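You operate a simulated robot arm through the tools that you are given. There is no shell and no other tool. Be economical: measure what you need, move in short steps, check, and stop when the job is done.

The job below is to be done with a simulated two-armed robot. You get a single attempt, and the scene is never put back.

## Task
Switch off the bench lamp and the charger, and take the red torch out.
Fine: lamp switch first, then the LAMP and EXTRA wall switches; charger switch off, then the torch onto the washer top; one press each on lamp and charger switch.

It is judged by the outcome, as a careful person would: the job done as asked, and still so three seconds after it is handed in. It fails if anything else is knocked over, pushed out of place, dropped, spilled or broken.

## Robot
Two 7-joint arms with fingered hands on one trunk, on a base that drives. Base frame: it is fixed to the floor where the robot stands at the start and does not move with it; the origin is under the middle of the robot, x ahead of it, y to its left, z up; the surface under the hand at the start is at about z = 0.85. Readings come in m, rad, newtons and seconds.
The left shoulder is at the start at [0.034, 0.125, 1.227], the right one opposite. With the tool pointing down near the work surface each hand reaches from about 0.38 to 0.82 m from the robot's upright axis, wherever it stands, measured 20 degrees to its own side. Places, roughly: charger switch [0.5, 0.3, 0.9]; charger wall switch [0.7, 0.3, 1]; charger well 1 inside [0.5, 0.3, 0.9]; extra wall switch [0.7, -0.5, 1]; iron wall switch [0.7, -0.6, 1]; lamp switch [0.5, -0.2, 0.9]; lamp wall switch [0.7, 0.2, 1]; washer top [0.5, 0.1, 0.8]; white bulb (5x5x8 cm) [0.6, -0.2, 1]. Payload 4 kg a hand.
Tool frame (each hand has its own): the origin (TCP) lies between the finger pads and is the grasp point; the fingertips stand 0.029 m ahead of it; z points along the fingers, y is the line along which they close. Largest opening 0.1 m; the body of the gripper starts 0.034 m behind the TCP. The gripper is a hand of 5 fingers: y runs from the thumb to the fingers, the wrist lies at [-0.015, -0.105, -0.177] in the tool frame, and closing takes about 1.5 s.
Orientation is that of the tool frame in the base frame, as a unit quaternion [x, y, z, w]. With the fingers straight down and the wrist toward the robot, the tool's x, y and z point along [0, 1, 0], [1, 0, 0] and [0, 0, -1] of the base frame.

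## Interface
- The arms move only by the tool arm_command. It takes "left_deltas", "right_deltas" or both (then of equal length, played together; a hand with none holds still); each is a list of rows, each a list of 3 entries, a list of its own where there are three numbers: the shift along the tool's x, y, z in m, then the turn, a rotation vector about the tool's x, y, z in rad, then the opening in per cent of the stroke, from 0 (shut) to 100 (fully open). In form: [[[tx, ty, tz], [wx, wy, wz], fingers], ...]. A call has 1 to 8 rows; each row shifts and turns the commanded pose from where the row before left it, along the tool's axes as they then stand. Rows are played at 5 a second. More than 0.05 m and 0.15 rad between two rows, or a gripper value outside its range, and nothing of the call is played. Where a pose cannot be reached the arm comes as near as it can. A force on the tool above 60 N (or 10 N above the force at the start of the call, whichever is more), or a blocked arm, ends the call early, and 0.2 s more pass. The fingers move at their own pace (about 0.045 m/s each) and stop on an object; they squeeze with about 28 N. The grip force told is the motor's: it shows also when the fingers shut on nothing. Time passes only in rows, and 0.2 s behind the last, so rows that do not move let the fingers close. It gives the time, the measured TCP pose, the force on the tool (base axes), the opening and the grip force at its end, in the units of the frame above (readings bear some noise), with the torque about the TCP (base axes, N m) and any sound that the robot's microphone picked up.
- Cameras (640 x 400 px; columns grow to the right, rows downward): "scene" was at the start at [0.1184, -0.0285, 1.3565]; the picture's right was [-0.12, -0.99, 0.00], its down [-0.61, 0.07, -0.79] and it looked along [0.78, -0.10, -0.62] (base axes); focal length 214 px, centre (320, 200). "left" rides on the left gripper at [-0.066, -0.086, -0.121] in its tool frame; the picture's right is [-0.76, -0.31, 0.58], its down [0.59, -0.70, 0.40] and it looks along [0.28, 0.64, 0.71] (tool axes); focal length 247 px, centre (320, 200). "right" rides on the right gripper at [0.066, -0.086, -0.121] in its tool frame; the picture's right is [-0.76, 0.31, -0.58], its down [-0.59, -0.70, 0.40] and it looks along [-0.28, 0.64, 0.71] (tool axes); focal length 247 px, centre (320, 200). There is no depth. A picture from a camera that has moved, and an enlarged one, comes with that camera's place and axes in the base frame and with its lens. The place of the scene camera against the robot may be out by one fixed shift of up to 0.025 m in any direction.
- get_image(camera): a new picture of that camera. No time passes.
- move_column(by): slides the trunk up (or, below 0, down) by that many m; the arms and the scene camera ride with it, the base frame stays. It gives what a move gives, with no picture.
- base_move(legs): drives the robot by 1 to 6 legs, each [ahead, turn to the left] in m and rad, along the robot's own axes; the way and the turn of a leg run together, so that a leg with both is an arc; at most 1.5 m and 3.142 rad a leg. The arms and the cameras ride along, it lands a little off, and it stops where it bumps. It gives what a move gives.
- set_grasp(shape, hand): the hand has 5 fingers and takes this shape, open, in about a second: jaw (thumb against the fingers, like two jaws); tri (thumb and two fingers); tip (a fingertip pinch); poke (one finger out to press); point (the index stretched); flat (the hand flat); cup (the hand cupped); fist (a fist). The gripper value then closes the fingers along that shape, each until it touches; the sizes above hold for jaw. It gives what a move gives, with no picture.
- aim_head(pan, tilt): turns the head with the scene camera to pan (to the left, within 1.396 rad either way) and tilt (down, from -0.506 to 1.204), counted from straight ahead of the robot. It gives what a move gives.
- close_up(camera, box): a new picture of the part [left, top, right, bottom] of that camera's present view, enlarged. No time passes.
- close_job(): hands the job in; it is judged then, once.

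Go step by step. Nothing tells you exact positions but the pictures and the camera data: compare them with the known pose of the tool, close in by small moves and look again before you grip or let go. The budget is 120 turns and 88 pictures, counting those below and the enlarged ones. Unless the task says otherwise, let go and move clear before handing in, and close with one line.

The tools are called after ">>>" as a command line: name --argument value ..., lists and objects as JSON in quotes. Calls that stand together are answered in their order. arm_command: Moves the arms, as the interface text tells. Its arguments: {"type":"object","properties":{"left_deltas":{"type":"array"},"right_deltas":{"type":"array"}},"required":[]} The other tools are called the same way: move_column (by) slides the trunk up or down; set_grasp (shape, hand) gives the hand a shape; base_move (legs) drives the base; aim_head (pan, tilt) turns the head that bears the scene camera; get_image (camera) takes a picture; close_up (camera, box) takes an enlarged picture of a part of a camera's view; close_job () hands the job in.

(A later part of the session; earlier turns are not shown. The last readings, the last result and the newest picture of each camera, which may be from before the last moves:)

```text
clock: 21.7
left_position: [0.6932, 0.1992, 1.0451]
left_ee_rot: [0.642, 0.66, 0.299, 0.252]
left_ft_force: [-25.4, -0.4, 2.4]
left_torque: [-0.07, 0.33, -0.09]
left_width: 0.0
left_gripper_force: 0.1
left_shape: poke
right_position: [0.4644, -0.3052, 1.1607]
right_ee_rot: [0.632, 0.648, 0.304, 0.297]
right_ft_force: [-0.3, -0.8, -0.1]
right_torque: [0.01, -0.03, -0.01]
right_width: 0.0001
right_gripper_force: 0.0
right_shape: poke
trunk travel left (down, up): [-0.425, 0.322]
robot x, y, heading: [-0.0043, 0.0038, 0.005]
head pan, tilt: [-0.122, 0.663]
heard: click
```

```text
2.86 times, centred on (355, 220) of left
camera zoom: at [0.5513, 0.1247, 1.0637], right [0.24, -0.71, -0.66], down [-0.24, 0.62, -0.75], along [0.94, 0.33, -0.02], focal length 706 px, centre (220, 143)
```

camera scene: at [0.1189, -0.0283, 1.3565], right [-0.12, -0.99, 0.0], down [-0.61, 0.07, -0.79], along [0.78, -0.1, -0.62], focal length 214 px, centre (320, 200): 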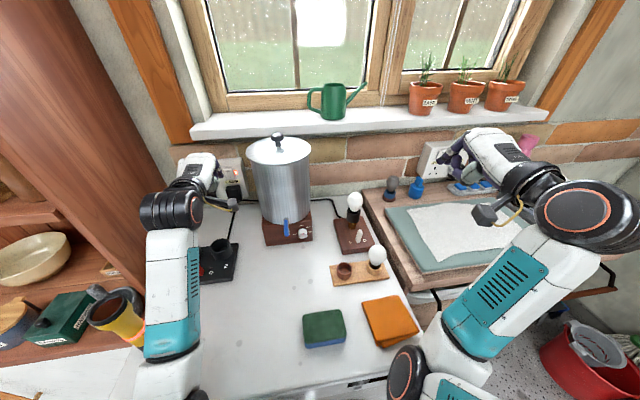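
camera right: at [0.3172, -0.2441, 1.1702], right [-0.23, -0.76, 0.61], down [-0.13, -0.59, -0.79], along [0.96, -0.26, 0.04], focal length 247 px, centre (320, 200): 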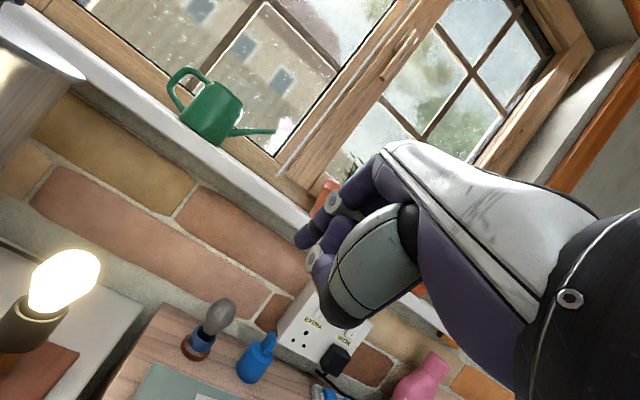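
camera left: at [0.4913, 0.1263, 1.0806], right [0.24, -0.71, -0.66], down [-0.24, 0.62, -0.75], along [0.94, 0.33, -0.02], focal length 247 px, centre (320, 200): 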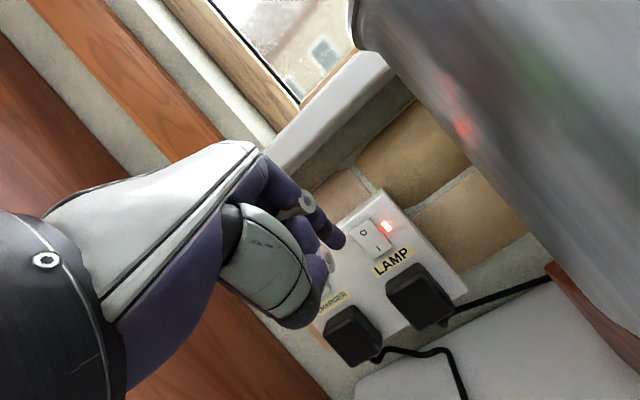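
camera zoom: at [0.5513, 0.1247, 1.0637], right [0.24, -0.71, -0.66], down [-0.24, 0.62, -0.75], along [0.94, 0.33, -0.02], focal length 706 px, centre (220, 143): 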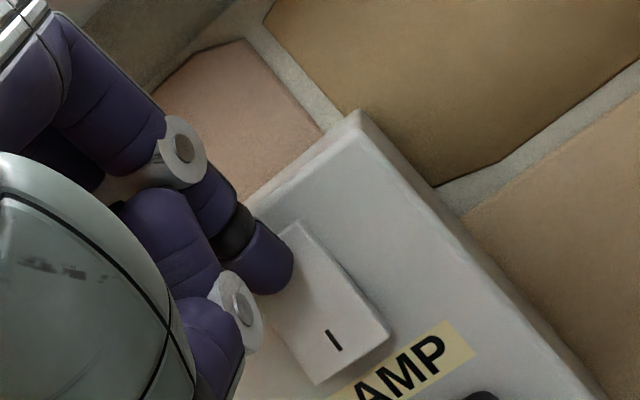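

Click heard and the LAMP light is out. I back the left hand out, and bring the right hand toward the EXTRA switch at about [0.72, -0.48, 1.03].

>>> arm_command --left_deltas '[[[0.0022, -0.0188, -0.0306], [0, 0, 0], 0], [[0.0022, -0.0188, -0.0306], [0, 0, 0], 0], [[0.003, -0.0067, -0.0354], [0, 0, 0], 0], [[0.003, -0.0067, -0.0354], [0, 0, 0], 0], [[0.003, -0.0067, -0.0354], [0, 0, 0], 0], [[0, 0, 0], [0, 0, 0], 0]]' --right_deltas '[[[-0.0308, 0.0068, 0.0298], [0, 0, 0], 0], [[-0.0308, 0.0068, 0.0298], [0, 0, 0], 0], [[-0.0308, 0.0068, 0.0298], [0, 0, 0], 0], [[-0.0308, 0.0068, 0.0298], [0, 0, 0], 0], [[-0.0308, 0.0068, 0.0298], [0, 0, 0], 0], [[-0.0308, 0.0068, 0.0298], [0, 0, 0], 0]]'

>>> get_image --camera "right"

>>> get_image --camera "scene"

```text
clock: 23.1
left_position: [0.537, 0.1992, 1.1203]
left_ee_rot: [0.642, 0.661, 0.297, 0.251]
left_ft_force: [-0.2, 0.3, 0.5]
left_torque: [0.0, 0.0, -0.01]
left_width: 0.0
left_gripper_force: 0.1
left_shape: poke
right_position: [0.6351, -0.4887, 1.0766]
right_ee_rot: [0.633, 0.647, 0.303, 0.297]
right_ft_force: [-0.1, 0.9, -0.3]
right_torque: [0.0, 0.01, 0.01]
right_width: 0.0
right_gripper_force: 0.1
right_shape: poke
trunk travel left (down, up): [-0.425, 0.322]
robot x, y, heading: [-0.0015, 0.0005, 0.0]
head pan, tilt: [-0.122, 0.663]
```

```text
50 pictures are left
camera right: at [0.4858, -0.4266, 1.0887], right [-0.23, -0.76, 0.61], down [-0.13, -0.59, -0.79], along [0.96, -0.26, 0.04], focal length 247 px, centre (320, 200)
```

right: 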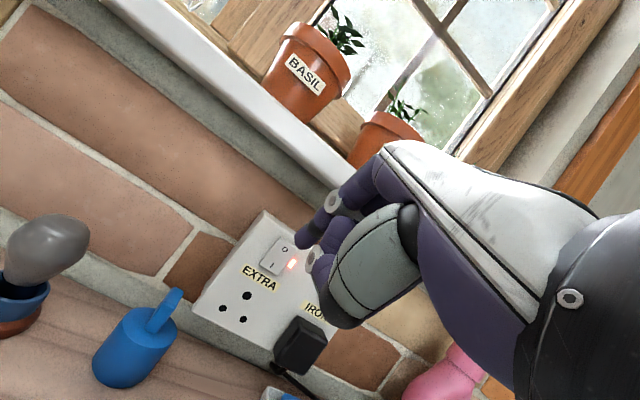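

```text
49 pictures are left
camera scene: at [0.119, -0.0292, 1.3564], right [-0.12, -0.99, 0.0], down [-0.61, 0.08, -0.79], along [0.78, -0.1, -0.62], focal length 214 px, centre (320, 200)
```

scene: 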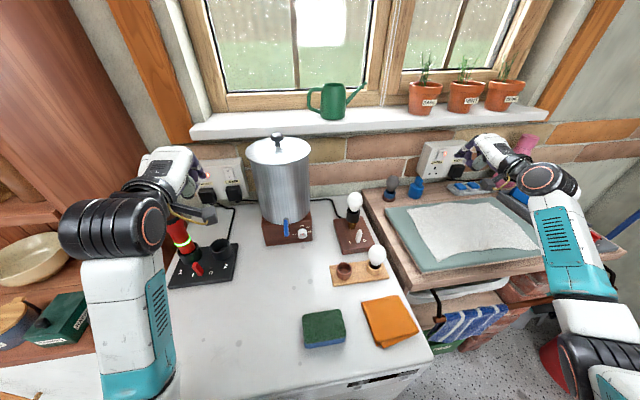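

EXTRA's O end ≈ [0.722, -0.492, 1.038]. I close to ~2 cm of it and check.

>>> arm_command --right_deltas '[[[-0.0054, 0.003, 0.0209], [0, 0, 0], 0], [[-0.0054, 0.003, 0.0209], [0, 0, 0], 0]]'

>>> close_up --camera "right" --box '[220, 170, 380, 300]'

```text
clock: 23.7
left_position: [0.5379, 0.2, 1.1192]
left_ee_rot: [0.642, 0.661, 0.297, 0.251]
left_ft_force: [0.4, 0.5, 0.1]
left_torque: [0.0, 0.0, -0.02]
left_width: 0.0
left_gripper_force: 0.1
left_shape: poke
right_position: [0.671, -0.4972, 1.0561]
right_ee_rot: [0.633, 0.648, 0.303, 0.297]
right_ft_force: [0.6, 0.3, 0.4]
right_torque: [0.02, -0.01, 0.0]
right_width: 0.0
right_gripper_force: 0.1
right_shape: poke
trunk travel left (down, up): [-0.425, 0.322]
robot x, y, heading: [0.0008, -0.0053, -0.003]
head pan, tilt: [-0.122, 0.663]
```

```text
3.08 times, centred on (300, 235) of right
camera zoom: at [0.5208, -0.4362, 1.0668], right [-0.23, -0.76, 0.61], down [-0.13, -0.59, -0.79], along [0.96, -0.26, 0.04], focal length 760 px, centre (382, 92)
```

zoom: 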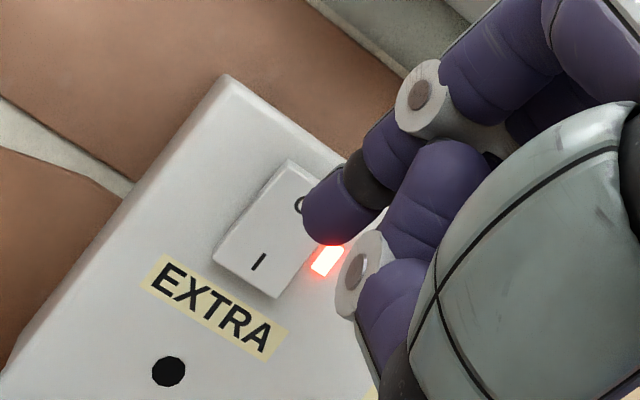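

Aligned on O. I press forward.

>>> arm_command --right_deltas '[[[-0.001, 0.0022, 0.0058], [0, 0, 0], 0], [[0, 0.0035, 0.0042], [0, 0, 0], 0], [[0, 0.0032, 0.0038], [0, 0, 0], 0]]'

>>> close_up --camera "right" --box '[220, 170, 380, 300]'

```text
clock: 24.5
left_position: [0.5371, 0.1996, 1.1208]
left_ee_rot: [0.642, 0.661, 0.298, 0.251]
left_ft_force: [-0.7, 0.5, 0.3]
left_torque: [-0.02, -0.03, -0.01]
left_width: 0.0
left_gripper_force: 0.0
left_shape: poke
right_position: [0.686, -0.4988, 1.0523]
right_ee_rot: [0.633, 0.648, 0.302, 0.297]
right_ft_force: [0.2, -0.5, 0.9]
right_torque: [-0.01, 0.01, -0.03]
right_width: 0.0
right_gripper_force: 0.1
right_shape: poke
trunk travel left (down, up): [-0.425, 0.322]
robot x, y, heading: [0.0032, 0.0019, 0.003]
head pan, tilt: [-0.122, 0.663]
```

```text
3.08 times, centred on (300, 235) of right
camera zoom: at [0.5368, -0.4364, 1.0648], right [-0.23, -0.76, 0.61], down [-0.13, -0.59, -0.79], along [0.96, -0.26, 0.04], focal length 760 px, centre (382, 92)
```

zoom: 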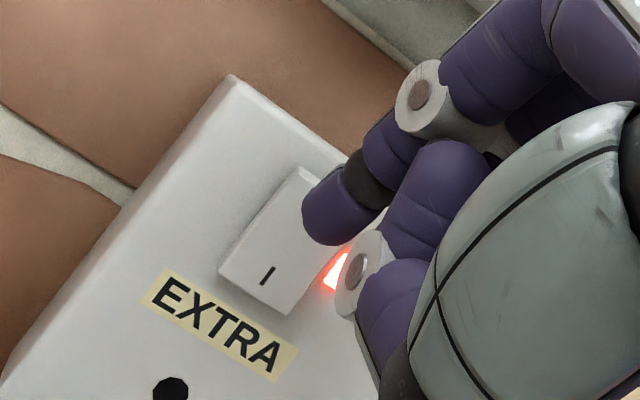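

No contact yet, light still on. A little further.

>>> arm_command --right_deltas '[[[0, 0.0032, 0.0038], [0, 0, 0], 0], [[0, 0.0032, 0.0038], [0, 0, 0], 0], [[0, 0.0026, 0.0031], [0, 0, 0], 0]]'

>>> close_up --camera "right" --box '[220, 170, 380, 300]'

```text
clock: 25.3
left_position: [0.5373, 0.2002, 1.1201]
left_ee_rot: [0.642, 0.661, 0.297, 0.251]
left_ft_force: [-0.1, 0.3, -0.2]
left_torque: [-0.03, -0.03, 0.01]
left_width: 0.0
left_gripper_force: 0.0
left_shape: poke
right_position: [0.7005, -0.4974, 1.0529]
right_ee_rot: [0.633, 0.648, 0.303, 0.297]
right_ft_force: [0.2, 0.2, 0.3]
right_torque: [0.0, 0.0, 0.02]
right_width: 0.0002
right_gripper_force: 0.1
right_shape: poke
trunk travel left (down, up): [-0.425, 0.322]
robot x, y, heading: [0.0014, 0.002, 0.001]
head pan, tilt: [-0.122, 0.663]
```

```text
3.08 times, centred on (300, 235) of right
camera zoom: at [0.5509, -0.4361, 1.0641], right [-0.23, -0.76, 0.61], down [-0.13, -0.59, -0.79], along [0.96, -0.26, 0.04], focal length 760 px, centre (382, 92)
```

zoom: 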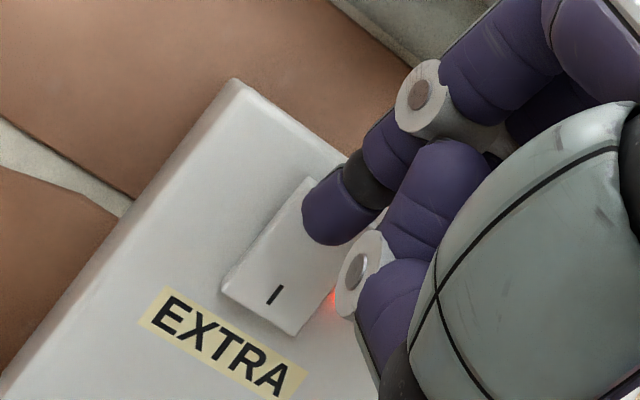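

The face lies a bit deeper (x ≈ 0.745), so by parallax the O end is at y ≈ -0.498, z ≈ 1.033. I shift slightly and go on.

>>> arm_command --right_deltas '[[[-0.003, 0.0023, 0.0059], [0, 0, 0], 0], [[-0.003, 0.0023, 0.0059], [0, 0, 0], 0], [[0, 0.0026, 0.0031], [0, 0, 0], 0]]'

>>> close_up --camera "right" --box '[220, 170, 380, 300]'

```text
clock: 26.1
left_position: [0.5349, 0.2001, 1.121]
left_ee_rot: [0.641, 0.661, 0.298, 0.252]
left_ft_force: [0.2, 0.1, -0.1]
left_torque: [0.03, 0.01, -0.01]
left_width: 0.0
left_gripper_force: 0.1
left_shape: poke
right_position: [0.7149, -0.503, 1.0497]
right_ee_rot: [0.633, 0.647, 0.302, 0.298]
right_ft_force: [-17.1, 2.0, -0.1]
right_torque: [0.06, 0.26, 0.1]
right_width: 0.0
right_gripper_force: 0.2
right_shape: poke
trunk travel left (down, up): [-0.425, 0.322]
robot x, y, heading: [0.0017, -0.0015, -0.001]
head pan, tilt: [-0.122, 0.663]
heard: click
```

```text
3.08 times, centred on (300, 235) of right
camera zoom: at [0.5651, -0.4413, 1.0606], right [-0.23, -0.76, 0.61], down [-0.13, -0.59, -0.79], along [0.96, -0.26, 0.04], focal length 760 px, centre (382, 92)
```

zoom: 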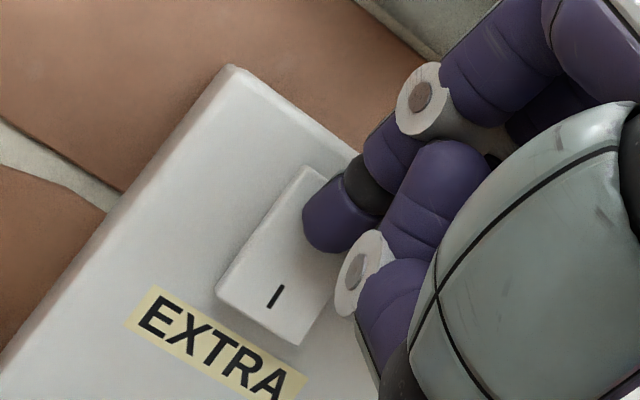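

Click, EXTRA is off. I retreat the right hand, and bring the left back and re-oriented for the charger lever, which I place at about [0.479, 0.253, 0.885].

>>> arm_command --right_deltas '[[[0, -0.018, -0.037], [0, 0, 0], 0], [[0, -0.018, -0.037], [0, 0, 0], 0], [[0.0257, -0.004, -0.036], [0, 0, 0], 0], [[0.0257, -0.004, -0.036], [0, 0, 0], 0], [[0.0257, -0.004, -0.036], [0, 0, 0], 0], [[0.0257, -0.004, -0.036], [0, 0, 0], 0], [[0, 0, 0], [0, 0, 0], 0]]' --left_deltas '[[[0.002, -0.0245, -0.025], [0, 0, 0], 0], [[0.002, -0.0245, -0.025], [0, 0, 0], 0], [[0.002, -0.0245, -0.025], [0, 0, 0], 0], [[0, 0, 0], [0.076, 0.0425, -0.077], 0], [[0, 0, 0], [0.076, 0.0425, -0.077], 0], [[0, 0, 0], [0.076, 0.0425, -0.077], 0], [[0, 0, 0], [0.076, 0.0425, -0.077], 0]]'

>>> get_image --camera "left"

>>> get_image --camera "scene"

```text
clock: 27.7
left_position: [0.4878, 0.2037, 1.1075]
left_ee_rot: [0.536, 0.808, 0.206, 0.135]
left_ft_force: [0.3, -0.6, 0.6]
left_torque: [0.01, -0.02, -0.02]
left_width: 0.0
left_gripper_force: 0.0
left_shape: poke
left hand out of reach, approached as far as the arm can: row 2, 3
right_position: [0.5146, -0.4045, 1.1409]
right_ee_rot: [0.633, 0.648, 0.302, 0.297]
right_ft_force: [0.8, 0.1, 1.1]
right_torque: [0.03, -0.02, -0.01]
right_width: 0.0004
right_gripper_force: 0.0
right_shape: poke
trunk travel left (down, up): [-0.425, 0.322]
robot x, y, heading: [0.0039, -0.0014, 0.001]
head pan, tilt: [-0.122, 0.663]
```

```text
44 pictures are left
camera left: at [0.3918, 0.0909, 1.1717], right [0.3, -0.69, -0.65], down [-0.62, 0.38, -0.69], along [0.72, 0.61, -0.32], focal length 247 px, centre (320, 200)
```

left: 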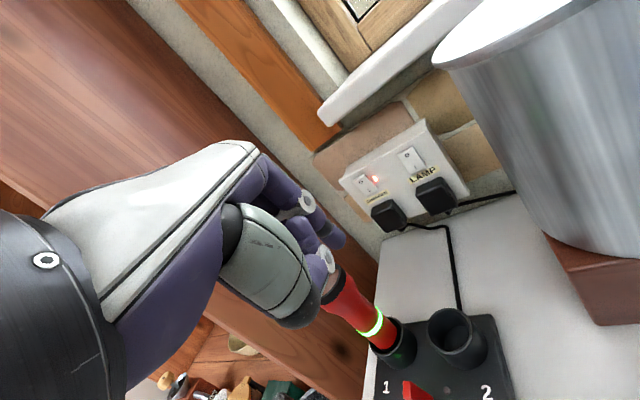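

```text
43 pictures are left
camera scene: at [0.1187, -0.0292, 1.3565], right [-0.12, -0.99, 0.0], down [-0.61, 0.08, -0.79], along [0.78, -0.1, -0.62], focal length 214 px, centre (320, 200)
```

scene: 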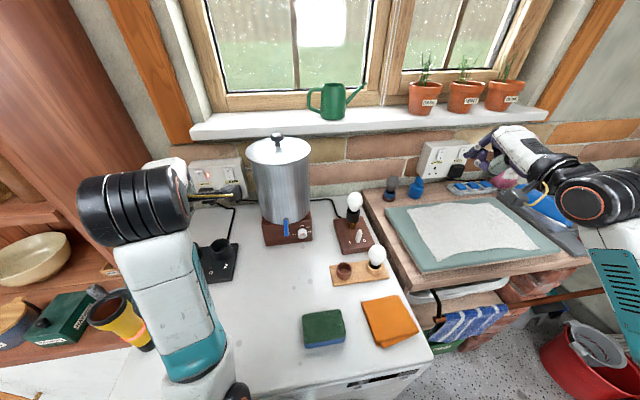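

The left arm is cramped this close to the bench; I back the base off 0.15 m to give it room.

>>> base_move --legs '[[-0.15, 0]]'

>>> get_image --camera "scene"

```text
clock: 29.1
left_position: [0.339, 0.2042, 1.1086]
left_ee_rot: [0.537, 0.806, 0.206, 0.138]
left_ft_force: [0.1, -0.1, 0.9]
left_torque: [-0.01, -0.02, -0.02]
left_width: 0.0001
left_gripper_force: 0.2
left_shape: poke
right_position: [0.3655, -0.4035, 1.1436]
right_ee_rot: [0.633, 0.647, 0.304, 0.298]
right_ft_force: [-1.5, 0.0, -0.5]
right_torque: [0.0, -0.02, 0.0]
right_width: 0.0
right_gripper_force: 0.0
right_shape: poke
trunk travel left (down, up): [-0.425, 0.322]
robot x, y, heading: [-0.146, -0.0015, -0.009]
head pan, tilt: [-0.122, 0.663]
```

```text
42 pictures are left
camera scene: at [-0.0309, -0.0287, 1.3567], right [-0.12, -0.99, 0.0], down [-0.61, 0.08, -0.79], along [0.78, -0.1, -0.61], focal length 214 px, centre (320, 200)
```

scene: 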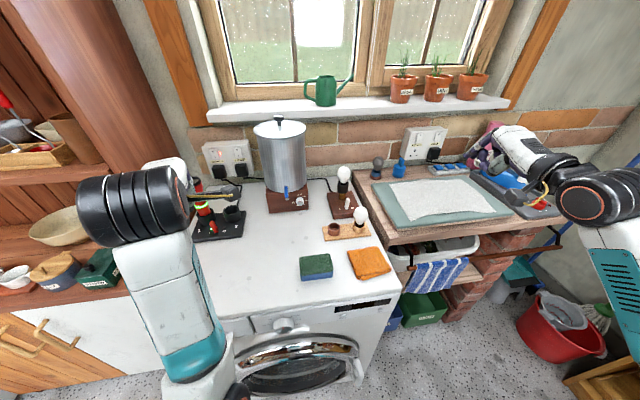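

Now there is room. I move the left hand to above and in front of the charger lever.

>>> arm_command --left_deltas '[[[0.0109, 0.0102, 0.0366], [0, 0, 0], 0], [[0.0109, 0.0102, 0.0366], [0, 0, 0], 0], [[0.0109, 0.0102, 0.0366], [0, 0, 0], 0], [[0.0109, 0.0102, 0.0366], [0, 0, 0], 0]]'

>>> get_image --camera "left"

>>> get_image --camera "scene"

```text
clock: 30.1
left_position: [0.4241, 0.2848, 0.9978]
left_ee_rot: [0.536, 0.807, 0.206, 0.138]
left_ft_force: [0.8, 0.0, 0.1]
left_torque: [-0.01, -0.02, 0.0]
left_width: 0.0
left_gripper_force: 0.1
left_shape: poke
right_position: [0.3677, -0.4029, 1.1433]
right_ee_rot: [0.633, 0.647, 0.302, 0.297]
right_ft_force: [0.1, -0.6, 0.2]
right_torque: [-0.04, 0.01, 0.0]
right_width: 0.0003
right_gripper_force: 0.1
right_shape: poke
trunk travel left (down, up): [-0.425, 0.322]
robot x, y, heading: [-0.1471, -0.0001, 0.004]
head pan, tilt: [-0.122, 0.663]
```

```text
41 pictures are left
camera left: at [0.3271, 0.1726, 1.0623], right [0.3, -0.7, -0.65], down [-0.62, 0.38, -0.69], along [0.73, 0.61, -0.32], focal length 247 px, centre (320, 200)
```

left: 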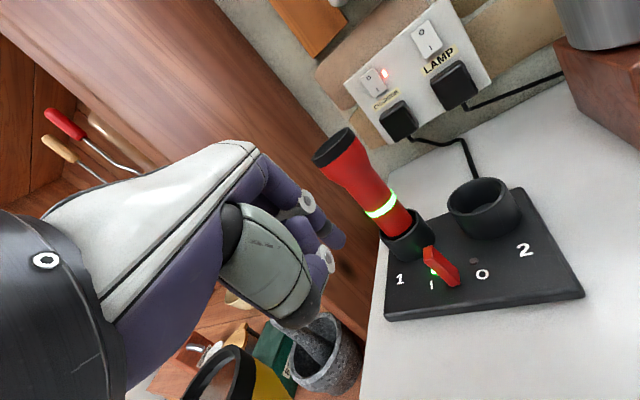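

```text
40 pictures are left
camera scene: at [-0.0291, -0.0283, 1.3565], right [-0.12, -0.99, 0.0], down [-0.61, 0.07, -0.79], along [0.78, -0.1, -0.62], focal length 214 px, centre (320, 200)
```

scene: 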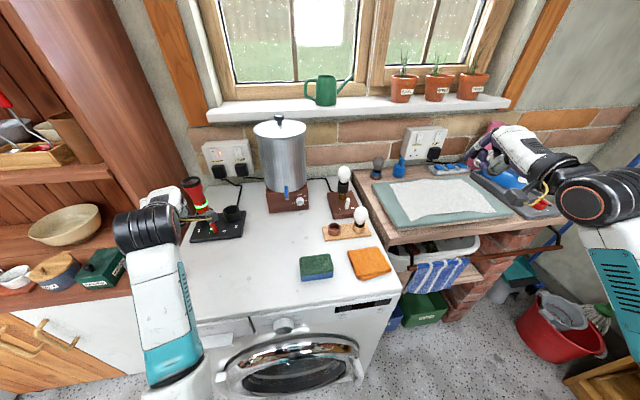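

I zoom to see the lever's exact shape and lean.

>>> close_up --camera "left" --box '[370, 200, 530, 320]'

```text
3.33 times, centred on (450, 260) of left
camera zoom: at [0.3271, 0.1726, 1.0623], right [0.3, -0.7, -0.65], down [-0.62, 0.38, -0.69], along [0.73, 0.61, -0.32], focal length 823 px, centre (-113, 0)
```

zoom: 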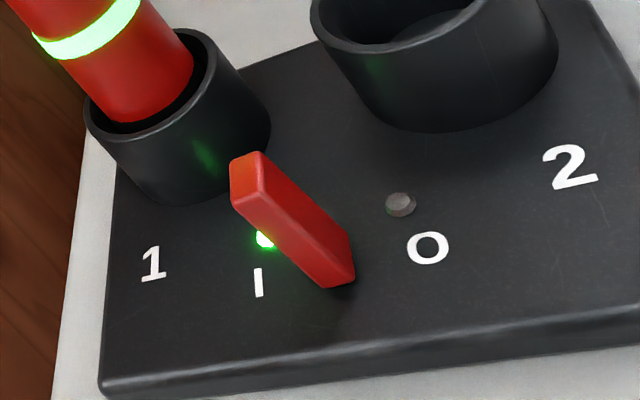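

Lever ≈ [0.478, 0.252], from z 0.866 to 0.908. I lower the fingertip to its I side, clear of the torch well and the yellow torch.

>>> arm_command --left_deltas '[[[-0.0074, -0.0099, 0.0413], [0, 0, 0], 0], [[-0.0074, -0.0099, 0.0413], [0, 0, 0], 0]]'

>>> get_image --camera "left"

>>> close_up --camera "scene" --box '[80, 150, 280, 310]'

```text
clock: 30.7
left_position: [0.448, 0.2792, 0.9156]
left_ee_rot: [0.536, 0.807, 0.205, 0.138]
left_ft_force: [0.5, -0.3, -0.2]
left_torque: [0.04, -0.01, 0.03]
left_width: 0.0001
left_gripper_force: 0.0
left_shape: poke
right_position: [0.3659, -0.4044, 1.1426]
right_ee_rot: [0.634, 0.647, 0.302, 0.297]
right_ft_force: [0.1, -0.5, -0.4]
right_torque: [-0.01, -0.04, -0.02]
right_width: 0.0
right_gripper_force: 0.1
right_shape: poke
trunk travel left (down, up): [-0.425, 0.322]
robot x, y, heading: [-0.1459, -0.0006, 0.003]
head pan, tilt: [-0.122, 0.663]
```

```text
38 pictures are left
camera left: at [0.3516, 0.1669, 0.9804], right [0.3, -0.7, -0.65], down [-0.62, 0.38, -0.69], along [0.72, 0.61, -0.32], focal length 247 px, centre (320, 200)
```

left: 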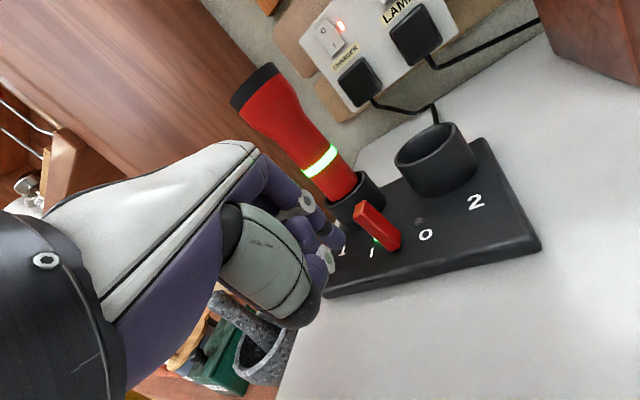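

```text
2.50 times, centred on (180, 230) of scene
camera zoom: at [-0.0292, -0.0287, 1.3565], right [-0.12, -0.99, 0.0], down [-0.61, 0.08, -0.79], along [0.78, -0.1, -0.62], focal length 536 px, centre (670, 125)
```

zoom: 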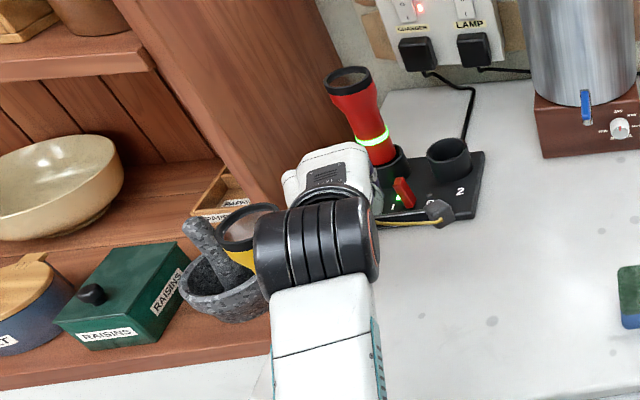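

Fingertip stands left of the lever. I push toward 0 in small steps.

>>> arm_command --left_deltas '[[[-0.0082, -0.0011, -0.0006], [0, 0, 0], 0], [[-0.0082, -0.0011, -0.0006], [0, 0, 0], 0], [[-0.0046, -0.0017, -0.0009], [0, 0, 0], 0]]'

>>> close_up --camera "left" --box '[290, 130, 470, 290]'

```text
clock: 31.5
left_position: [0.4519, 0.2594, 0.9166]
left_ee_rot: [0.536, 0.807, 0.207, 0.137]
left_ft_force: [-0.5, 0.2, 0.6]
left_torque: [0.01, -0.03, 0.02]
left_width: 0.0001
left_gripper_force: 0.0
left_shape: poke
right_position: [0.3656, -0.4048, 1.1425]
right_ee_rot: [0.633, 0.648, 0.302, 0.297]
right_ft_force: [0.0, -0.2, -0.3]
right_torque: [0.01, -0.01, 0.05]
right_width: 0.0
right_gripper_force: 0.1
right_shape: poke
trunk travel left (down, up): [-0.425, 0.322]
robot x, y, heading: [-0.1452, -0.0026, 0.003]
head pan, tilt: [-0.122, 0.663]
```

```text
2.50 times, centred on (380, 210) of left
camera zoom: at [0.3552, 0.1471, 0.9808], right [0.3, -0.7, -0.65], down [-0.62, 0.38, -0.69], along [0.73, 0.61, -0.32], focal length 617 px, centre (170, 175)
```

zoom: 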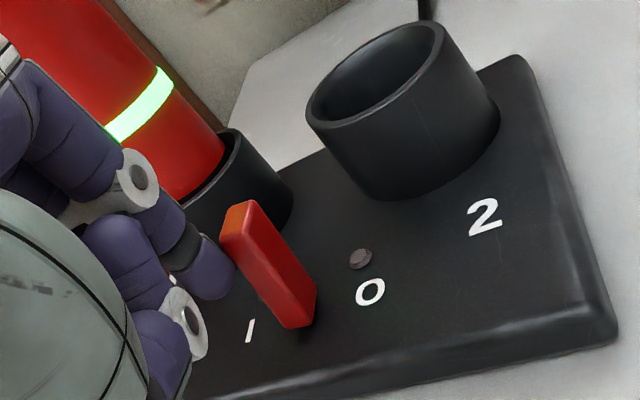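

Almost touching. I push on.

>>> arm_command --left_deltas '[[[-0.0046, -0.0017, -0.0009], [0, 0, 0], 0], [[-0.0046, -0.0017, -0.0009], [0, 0, 0], 0]]'

>>> close_up --camera "left" --box '[290, 130, 470, 290]'

```text
clock: 32.1
left_position: [0.4492, 0.2586, 0.9162]
left_ee_rot: [0.533, 0.809, 0.209, 0.134]
left_ft_force: [0.2, 33.2, 0.2]
left_torque: [0.63, -0.03, 0.69]
left_width: 0.0
left_gripper_force: 0.1
left_shape: poke
right_position: [0.3667, -0.4009, 1.1438]
right_ee_rot: [0.633, 0.648, 0.302, 0.298]
right_ft_force: [0.2, 0.1, -0.2]
right_torque: [-0.03, 0.0, 0.01]
right_width: 0.0001
right_gripper_force: 0.1
right_shape: poke
trunk travel left (down, up): [-0.425, 0.322]
robot x, y, heading: [-0.1486, 0.0041, 0.003]
head pan, tilt: [-0.122, 0.663]
```

```text
2.50 times, centred on (380, 210) of left
camera zoom: at [0.3543, 0.1438, 0.9801], right [0.3, -0.69, -0.66], down [-0.62, 0.38, -0.68], along [0.72, 0.62, -0.32], focal length 617 px, centre (170, 175)
```

zoom: 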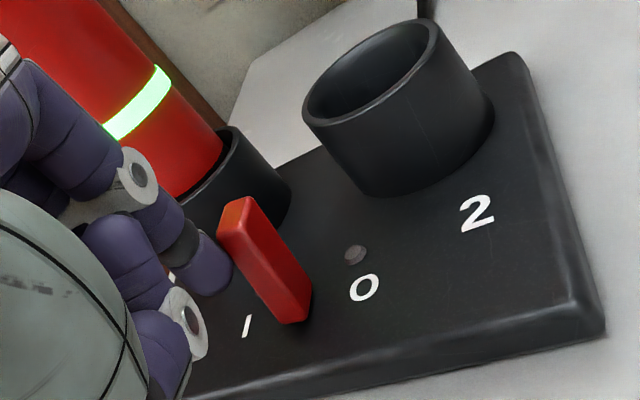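

The lever resists at 33 N without moving. I look from the scene camera before doing more.

>>> close_up --camera "scene" --box '[190, 180, 260, 245]'

```text
6.15 times, centred on (225, 212) of scene
camera zoom: at [-0.0294, -0.0246, 1.3565], right [-0.12, -0.99, 0.0], down [-0.61, 0.07, -0.79], along [0.78, -0.1, -0.62], focal length 1320 px, centre (905, 123)
```

zoom: 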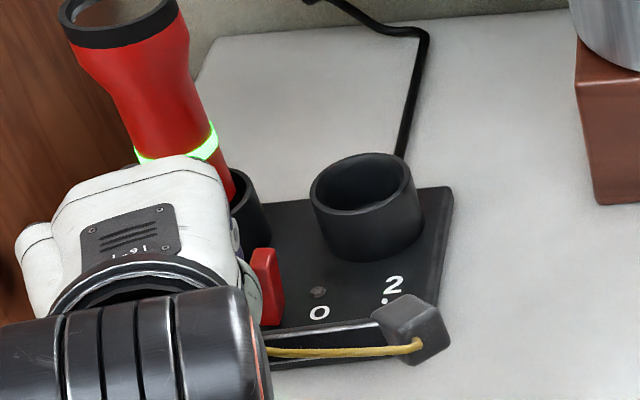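

The lever looks still at I and the charger itself has not moved. I'll back off a little, take a higher grip on the lever, and press harder but gradually.

>>> arm_command --left_deltas '[[[0.0111, 0.0069, -0.003], [0, 0, 0], 0], [[-0.0046, -0.0017, -0.0009], [0, 0, 0], 0], [[-0.0046, -0.0017, -0.0009], [0, 0, 0], 0], [[-0.0046, -0.0017, -0.0009], [0, 0, 0], 0], [[-0.0018, -0.0007, -0.0004], [0, 0, 0], 0]]'

>>> close_up --camera "left" --box '[290, 130, 470, 290]'

```text
clock: 33.3
left_position: [0.4518, 0.243, 0.9203]
left_ee_rot: [0.536, 0.807, 0.206, 0.138]
left_ft_force: [0.0, -0.2, -0.3]
left_torque: [0.0, -0.02, -0.04]
left_width: 0.0001
left_gripper_force: 0.1
left_shape: poke
right_position: [0.3648, -0.4034, 1.1415]
right_ee_rot: [0.633, 0.648, 0.303, 0.297]
right_ft_force: [-0.2, -0.1, 0.3]
right_torque: [0.01, 0.03, 0.02]
right_width: 0.0
right_gripper_force: 0.0
right_shape: poke
trunk travel left (down, up): [-0.425, 0.322]
robot x, y, heading: [-0.1464, -0.0021, -0.005]
head pan, tilt: [-0.122, 0.663]
```

```text
2.50 times, centred on (380, 210) of left
camera zoom: at [0.3542, 0.132, 0.9865], right [0.3, -0.7, -0.65], down [-0.62, 0.38, -0.69], along [0.73, 0.61, -0.32], focal length 617 px, centre (170, 175)
```

zoom: 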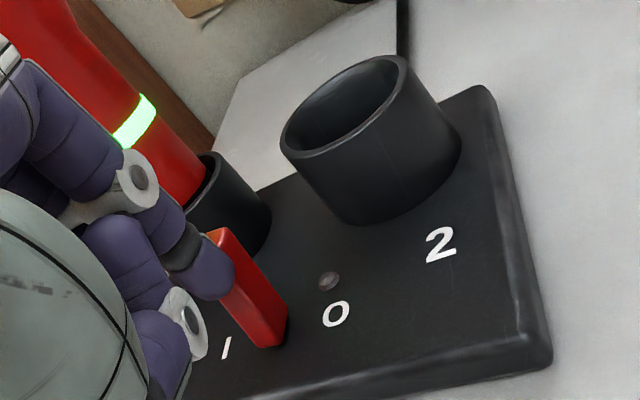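

No force now: either the lever flipped or the finger slid past its front. I draw back left and up to look.

>>> arm_command --left_deltas '[[[0.0277, 0.0102, 0.0055], [0, 0, 0], 0], [[0, 0.019, -0.035], [0, 0, 0], 0], [[0, 0.019, -0.035], [0, 0, 0], 0]]'

>>> close_up --camera "left" --box '[330, 150, 530, 320]'

```text
clock: 34.1
left_position: [0.4519, 0.2742, 1.0043]
left_ee_rot: [0.536, 0.807, 0.205, 0.136]
left_ft_force: [0.0, 0.3, -0.3]
left_torque: [-0.02, 0.03, -0.03]
left_width: 0.0
left_gripper_force: 0.1
left_shape: poke
right_position: [0.3674, -0.4038, 1.1424]
right_ee_rot: [0.632, 0.648, 0.304, 0.297]
right_ft_force: [0.2, -0.7, -0.2]
right_torque: [0.01, -0.01, 0.01]
right_width: 0.0
right_gripper_force: 0.1
right_shape: poke
trunk travel left (down, up): [-0.425, 0.322]
robot x, y, heading: [-0.1453, 0.0029, 0.001]
head pan, tilt: [-0.122, 0.663]
```

```text
2.35 times, centred on (430, 235) of left
camera zoom: at [0.3551, 0.1627, 1.0691], right [0.3, -0.7, -0.65], down [-0.62, 0.38, -0.69], along [0.72, 0.61, -0.32], focal length 581 px, centre (61, 118)
```

zoom: 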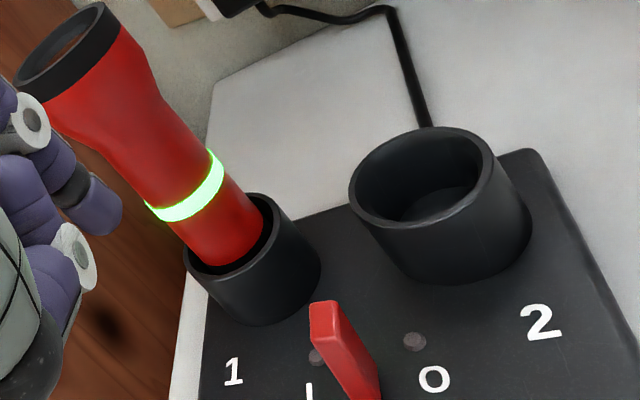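

The charger's light is out and the lever leans to 0 — off. I raise the left hand, point it straight down, and then shape it as a jaw for the torch (head centre ≈ [0.528, 0.283], top z ≈ 1.03).

>>> arm_command --left_deltas '[[[0, 0.0192, -0.0351], [0, 0, 0], 0], [[0, 0.0192, -0.0351], [0, 0, 0], 0], [[0, 0.0192, -0.0351], [0, 0, 0], 0], [[0, 0, 0], [0.0984, -0.02, 0.0782], 0], [[0, 0, 0], [0.0984, -0.02, 0.0782], 0], [[0, 0, 0], [0.0984, -0.02, 0.0782], 0], [[0, 0, 0], [0.0984, -0.02, 0.0782], 0], [[0, 0, 0], [0.0984, -0.02, 0.0782], 0]]'

>>> set_grasp --shape "jaw" --hand "left"

>>> get_image --camera "left"

>>> close_up --camera "scene" --box '[130, 110, 300, 250]'

```text
clock: 35.9
left_position: [0.45, 0.2743, 1.1221]
left_ee_rot: [0.708, 0.706, 0.0, 0.0]
left_ft_force: [-0.3, 0.3, 0.5]
left_torque: [0.01, -0.02, 0.01]
left_width: 0.0002
left_gripper_force: 0.0
left_shape: poke
right_position: [0.3666, -0.404, 1.1427]
right_ee_rot: [0.633, 0.648, 0.302, 0.298]
right_ft_force: [0.9, -0.4, 0.1]
right_torque: [-0.05, -0.02, 0.02]
right_width: 0.0
right_gripper_force: 0.0
right_shape: poke
trunk travel left (down, up): [-0.425, 0.322]
robot x, y, heading: [-0.1469, 0.0014, -0.001]
head pan, tilt: [-0.122, 0.663]
```

```text
clock: 36.8
left_position: [0.4515, 0.2731, 1.1219]
left_ee_rot: [0.707, 0.707, 0.0, 0.0]
left_ft_force: [0.0, -0.4, -0.4]
left_torque: [-0.03, -0.04, 0.01]
left_width: 0.0998
left_gripper_force: 0.1
left_shape: jaw
right_position: [0.3657, -0.404, 1.1423]
right_ee_rot: [0.632, 0.649, 0.303, 0.296]
right_ft_force: [0.0, 0.2, -0.7]
right_torque: [0.01, 0.03, 0.04]
right_width: 0.0001
right_gripper_force: 0.0
right_shape: poke
trunk travel left (down, up): [-0.425, 0.322]
robot x, y, heading: [-0.1426, -0.0008, 0.001]
head pan, tilt: [-0.122, 0.663]
```

```text
31 pictures are left
camera left: at [0.3658, 0.2085, 1.2422], right [-0.31, -0.76, -0.58], down [-0.7, 0.59, -0.4], along [0.64, 0.28, -0.71], focal length 247 px, centre (320, 200)
```

left: 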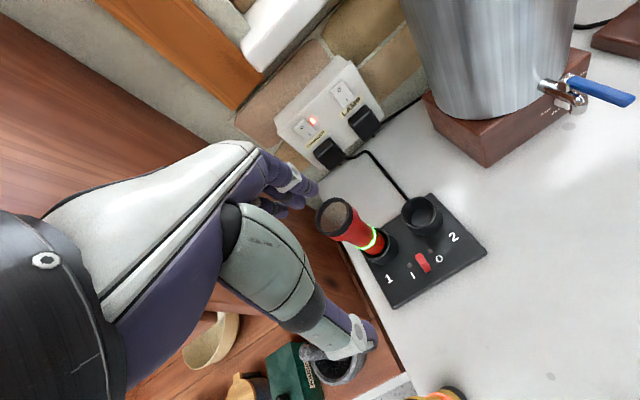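

```text
2.86 times, centred on (215, 180) of scene
camera zoom: at [-0.0294, -0.0286, 1.3565], right [-0.12, -0.99, 0.0], down [-0.61, 0.07, -0.79], along [0.78, -0.1, -0.62], focal length 613 px, centre (620, 257)
```

zoom: 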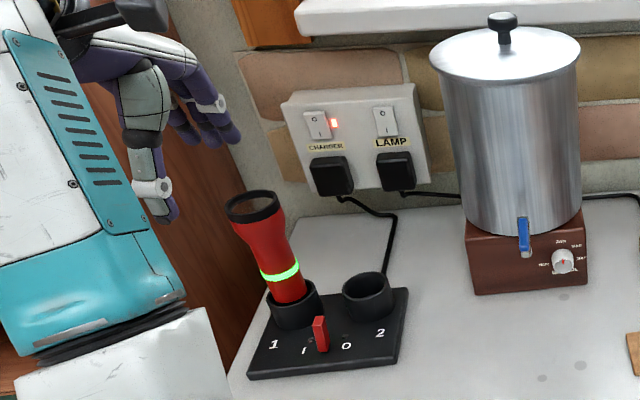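

Head centre confirmed at [0.522, 0.282]. I move straight above it.

>>> arm_command --left_deltas '[[[0.0045, 0.0355, 0], [0, 0, 0], 100], [[0.0045, 0.0355, 0], [0, 0, 0], 100], [[0, 0, 0.02], [0, 0, 0], 100]]'

>>> get_image --camera "left"

>>> close_up --camera "scene" --box '[130, 110, 300, 250]'

```text
clock: 37.6
left_position: [0.5214, 0.284, 1.1023]
left_ee_rot: [0.708, 0.707, 0.001, 0.001]
left_ft_force: [0.1, 0.4, -0.7]
left_torque: [0.02, 0.01, 0.04]
left_width: 0.1
left_gripper_force: 0.1
left_shape: jaw
right_position: [0.368, -0.4043, 1.1425]
right_ee_rot: [0.633, 0.648, 0.302, 0.297]
right_ft_force: [0.5, -0.1, -0.4]
right_torque: [-0.01, 0.02, 0.0]
right_width: 0.0003
right_gripper_force: 0.0
right_shape: poke
trunk travel left (down, up): [-0.425, 0.322]
robot x, y, heading: [-0.1492, 0.0022, 0.001]
head pan, tilt: [-0.122, 0.663]
```

```text
29 pictures are left
camera left: at [0.437, 0.2183, 1.2215], right [-0.31, -0.76, -0.58], down [-0.7, 0.59, -0.4], along [0.64, 0.28, -0.71], focal length 247 px, centre (320, 200)
```

left: 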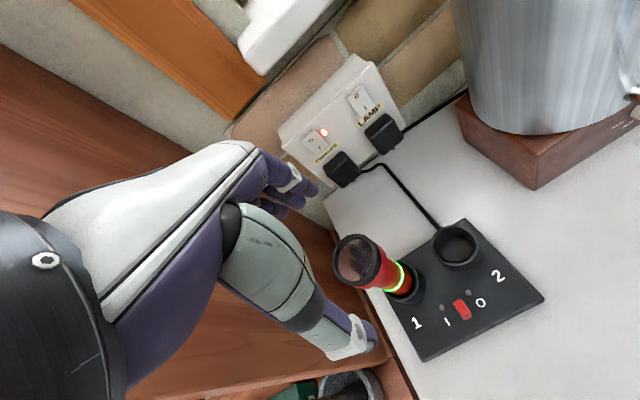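

```text
2.86 times, centred on (215, 180) of scene
camera zoom: at [-0.0293, -0.0284, 1.3565], right [-0.12, -0.99, 0.0], down [-0.61, 0.07, -0.79], along [0.78, -0.1, -0.62], focal length 613 px, centre (620, 257)
```

zoom: 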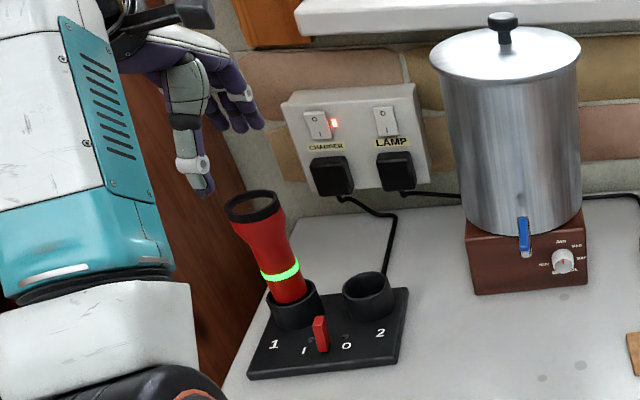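

The hand is well centred. I lower it around the torch head.

>>> arm_command --left_deltas '[[[0, 0.003, 0.03], [0, 0, 0], 100], [[0, 0, 0.03], [0, 0, 0], 100], [[0, 0, 0.028], [0, 0, 0], 100]]'

>>> get_image --camera "left"

>>> close_up --camera "scene" --box '[130, 110, 300, 250]'

```text
clock: 38.4
left_position: [0.5238, 0.2823, 1.0104]
left_ee_rot: [0.708, 0.707, 0.001, 0.001]
left_ft_force: [-0.6, -0.3, -0.3]
left_torque: [0.02, 0.01, 0.0]
left_width: 0.1001
left_gripper_force: 0.0
left_shape: jaw
right_position: [0.3663, -0.4039, 1.1433]
right_ee_rot: [0.634, 0.647, 0.302, 0.297]
right_ft_force: [-0.2, -0.1, 0.4]
right_torque: [0.01, -0.03, 0.0]
right_width: 0.0
right_gripper_force: 0.1
right_shape: poke
trunk travel left (down, up): [-0.425, 0.322]
robot x, y, heading: [-0.1476, 0.0017, -0.005]
head pan, tilt: [-0.122, 0.663]
```

```text
27 pictures are left
camera left: at [0.44, 0.2174, 1.1314], right [-0.31, -0.76, -0.58], down [-0.7, 0.59, -0.4], along [0.64, 0.28, -0.71], focal length 247 px, centre (320, 200)
```

left: 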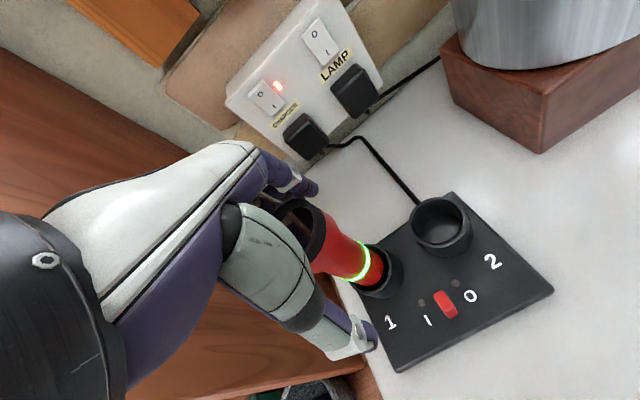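

```text
2.86 times, centred on (215, 180) of scene
camera zoom: at [-0.0292, -0.0283, 1.3565], right [-0.12, -0.99, 0.0], down [-0.61, 0.07, -0.79], along [0.78, -0.1, -0.62], focal length 613 px, centre (620, 257)
```

zoom: 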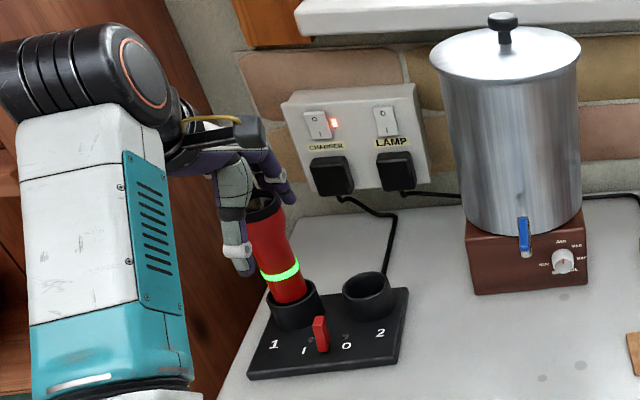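

The head sits between thumb and fingers. I close the hand.

>>> arm_command --left_deltas '[[[0, 0, 0], [0, 0, 0], 40], [[0, 0, 0], [0, 0, 0], 20], [[0, 0, 0], [0, 0, 0], 0], [[0, 0, 0], [0, 0, 0], 0], [[0, 0, 0], [0, 0, 0], 0], [[0, 0, 0], [0, 0, 0], 0], [[0, 0, 0], [0, 0, 0], 0], [[0, 0, 0], [0, 0, 0], 0]]'

>>> get_image --camera "left"

```text
clock: 40.2
left_position: [0.5245, 0.283, 1.0119]
left_ee_rot: [0.708, 0.706, 0.0, 0.001]
left_ft_force: [0.2, -0.6, -0.1]
left_torque: [0.0, -0.03, 0.02]
left_width: 0.0347
left_gripper_force: 27.8
left_shape: jaw
right_position: [0.3669, -0.4033, 1.1421]
right_ee_rot: [0.633, 0.648, 0.303, 0.298]
right_ft_force: [0.5, 0.0, -0.3]
right_torque: [0.0, -0.02, 0.01]
right_width: 0.0
right_gripper_force: 0.3
right_shape: poke
trunk travel left (down, up): [-0.425, 0.322]
robot x, y, heading: [-0.1476, -0.0006, 0.002]
head pan, tilt: [-0.122, 0.663]
```

```text
25 pictures are left
camera left: at [0.4401, 0.2174, 1.1318], right [-0.31, -0.76, -0.58], down [-0.7, 0.59, -0.4], along [0.64, 0.28, -0.71], focal length 247 px, centre (320, 200)
```

left: 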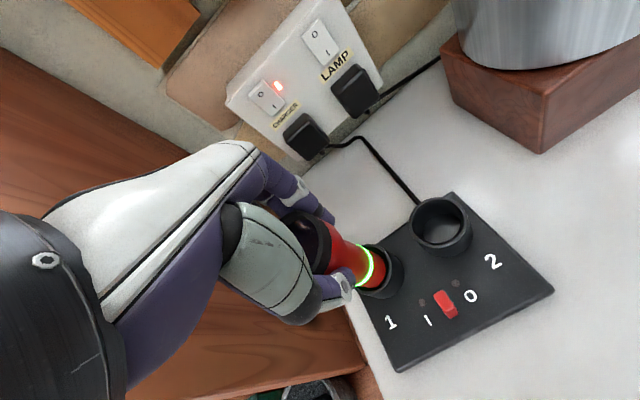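

Held at 28 N. I lift straight up slowly.

>>> arm_command --left_deltas '[[[0, 0, -0.01], [0, 0, 0], 0], [[0, 0, -0.02], [0, 0, 0], 0], [[0, 0, -0.025], [0, 0, 0], 0], [[0, 0, -0.025], [0, 0, 0], 0]]'

>>> get_image --camera "left"

>>> close_up --camera "scene" --box '[130, 110, 300, 250]'

```text
clock: 41.2
left_position: [0.5254, 0.2833, 1.092]
left_ee_rot: [0.708, 0.706, -0.001, 0.001]
left_ft_force: [0.3, -0.6, -2.0]
left_torque: [0.0, 0.01, 0.01]
left_width: 0.0352
left_gripper_force: 27.8
left_shape: jaw
right_position: [0.3675, -0.4047, 1.1425]
right_ee_rot: [0.633, 0.648, 0.302, 0.297]
right_ft_force: [-0.2, 0.3, 0.2]
right_torque: [0.0, 0.02, 0.0]
right_width: 0.0
right_gripper_force: 0.1
right_shape: poke
trunk travel left (down, up): [-0.425, 0.322]
robot x, y, heading: [-0.1496, -0.0042, -0.002]
head pan, tilt: [-0.122, 0.663]
```

```text
24 pictures are left
camera left: at [0.4409, 0.2176, 1.213], right [-0.31, -0.76, -0.58], down [-0.7, 0.59, -0.4], along [0.64, 0.28, -0.71], focal length 247 px, centre (320, 200)
```

left: 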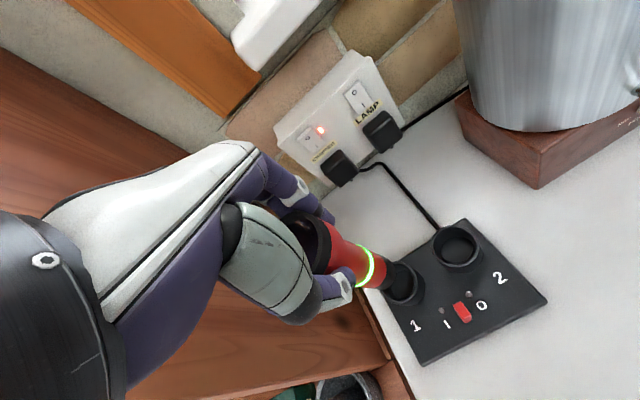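

```text
2.86 times, centred on (215, 180) of scene
camera zoom: at [-0.0293, -0.0285, 1.3565], right [-0.12, -0.99, 0.0], down [-0.61, 0.07, -0.79], along [0.78, -0.1, -0.62], focal length 613 px, centre (620, 257)
```

zoom: 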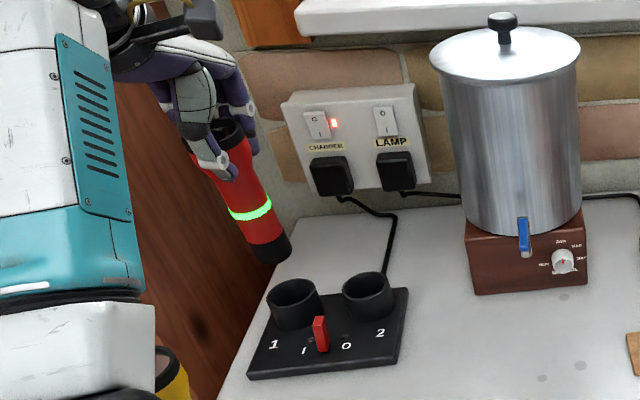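

The torch is out of the well, bottom at about z = 0.955 (0.137 below the TCP). I carry it to the clear patch of the washer top at about [0.44, 0.10].

>>> arm_command --left_deltas '[[[0, 0, -0.02], [0, 0, 0], 0], [[-0.0366, -0.017, 0], [0, 0, 0], 0], [[-0.0366, -0.017, 0], [0, 0, 0], 0], [[-0.0366, -0.017, 0], [0, 0, 0], 0], [[-0.0366, -0.017, 0], [0, 0, 0], 0], [[-0.0366, -0.017, 0], [0, 0, 0], 0], [[0, 0, 0], [0, 0, 0], 0]]'

>>> get_image --camera "scene"

>>> get_image --camera "left"

```text
clock: 42.8
left_position: [0.4384, 0.0971, 1.1149]
left_ee_rot: [0.708, 0.706, 0.0, -0.001]
left_ft_force: [0.3, -1.4, -1.4]
left_torque: [0.02, -0.01, -0.01]
left_width: 0.035
left_gripper_force: 28.1
left_shape: jaw
right_position: [0.3656, -0.4045, 1.1417]
right_ee_rot: [0.633, 0.647, 0.303, 0.298]
right_ft_force: [0.2, 0.6, -0.1]
right_torque: [0.04, 0.0, 0.0]
right_width: 0.0001
right_gripper_force: 0.0
right_shape: poke
trunk travel left (down, up): [-0.425, 0.322]
robot x, y, heading: [-0.1473, -0.0017, 0.006]
head pan, tilt: [-0.122, 0.663]
```

```text
22 pictures are left
camera scene: at [-0.0289, -0.0296, 1.3565], right [-0.12, -0.99, 0.0], down [-0.61, 0.08, -0.79], along [0.78, -0.1, -0.62], focal length 214 px, centre (320, 200)
```

scene: 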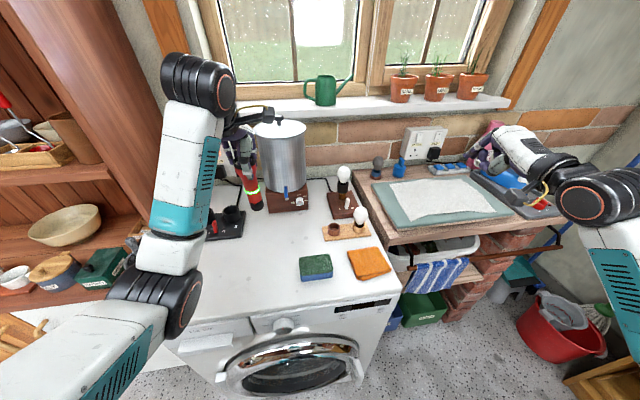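

```text
21 pictures are left
camera left: at [0.3541, 0.0317, 1.2349], right [-0.31, -0.76, -0.58], down [-0.7, 0.59, -0.4], along [0.64, 0.28, -0.71], focal length 247 px, centre (320, 200)
```

left: 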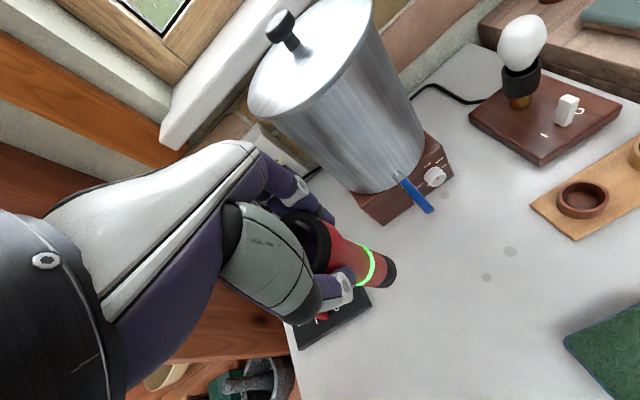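

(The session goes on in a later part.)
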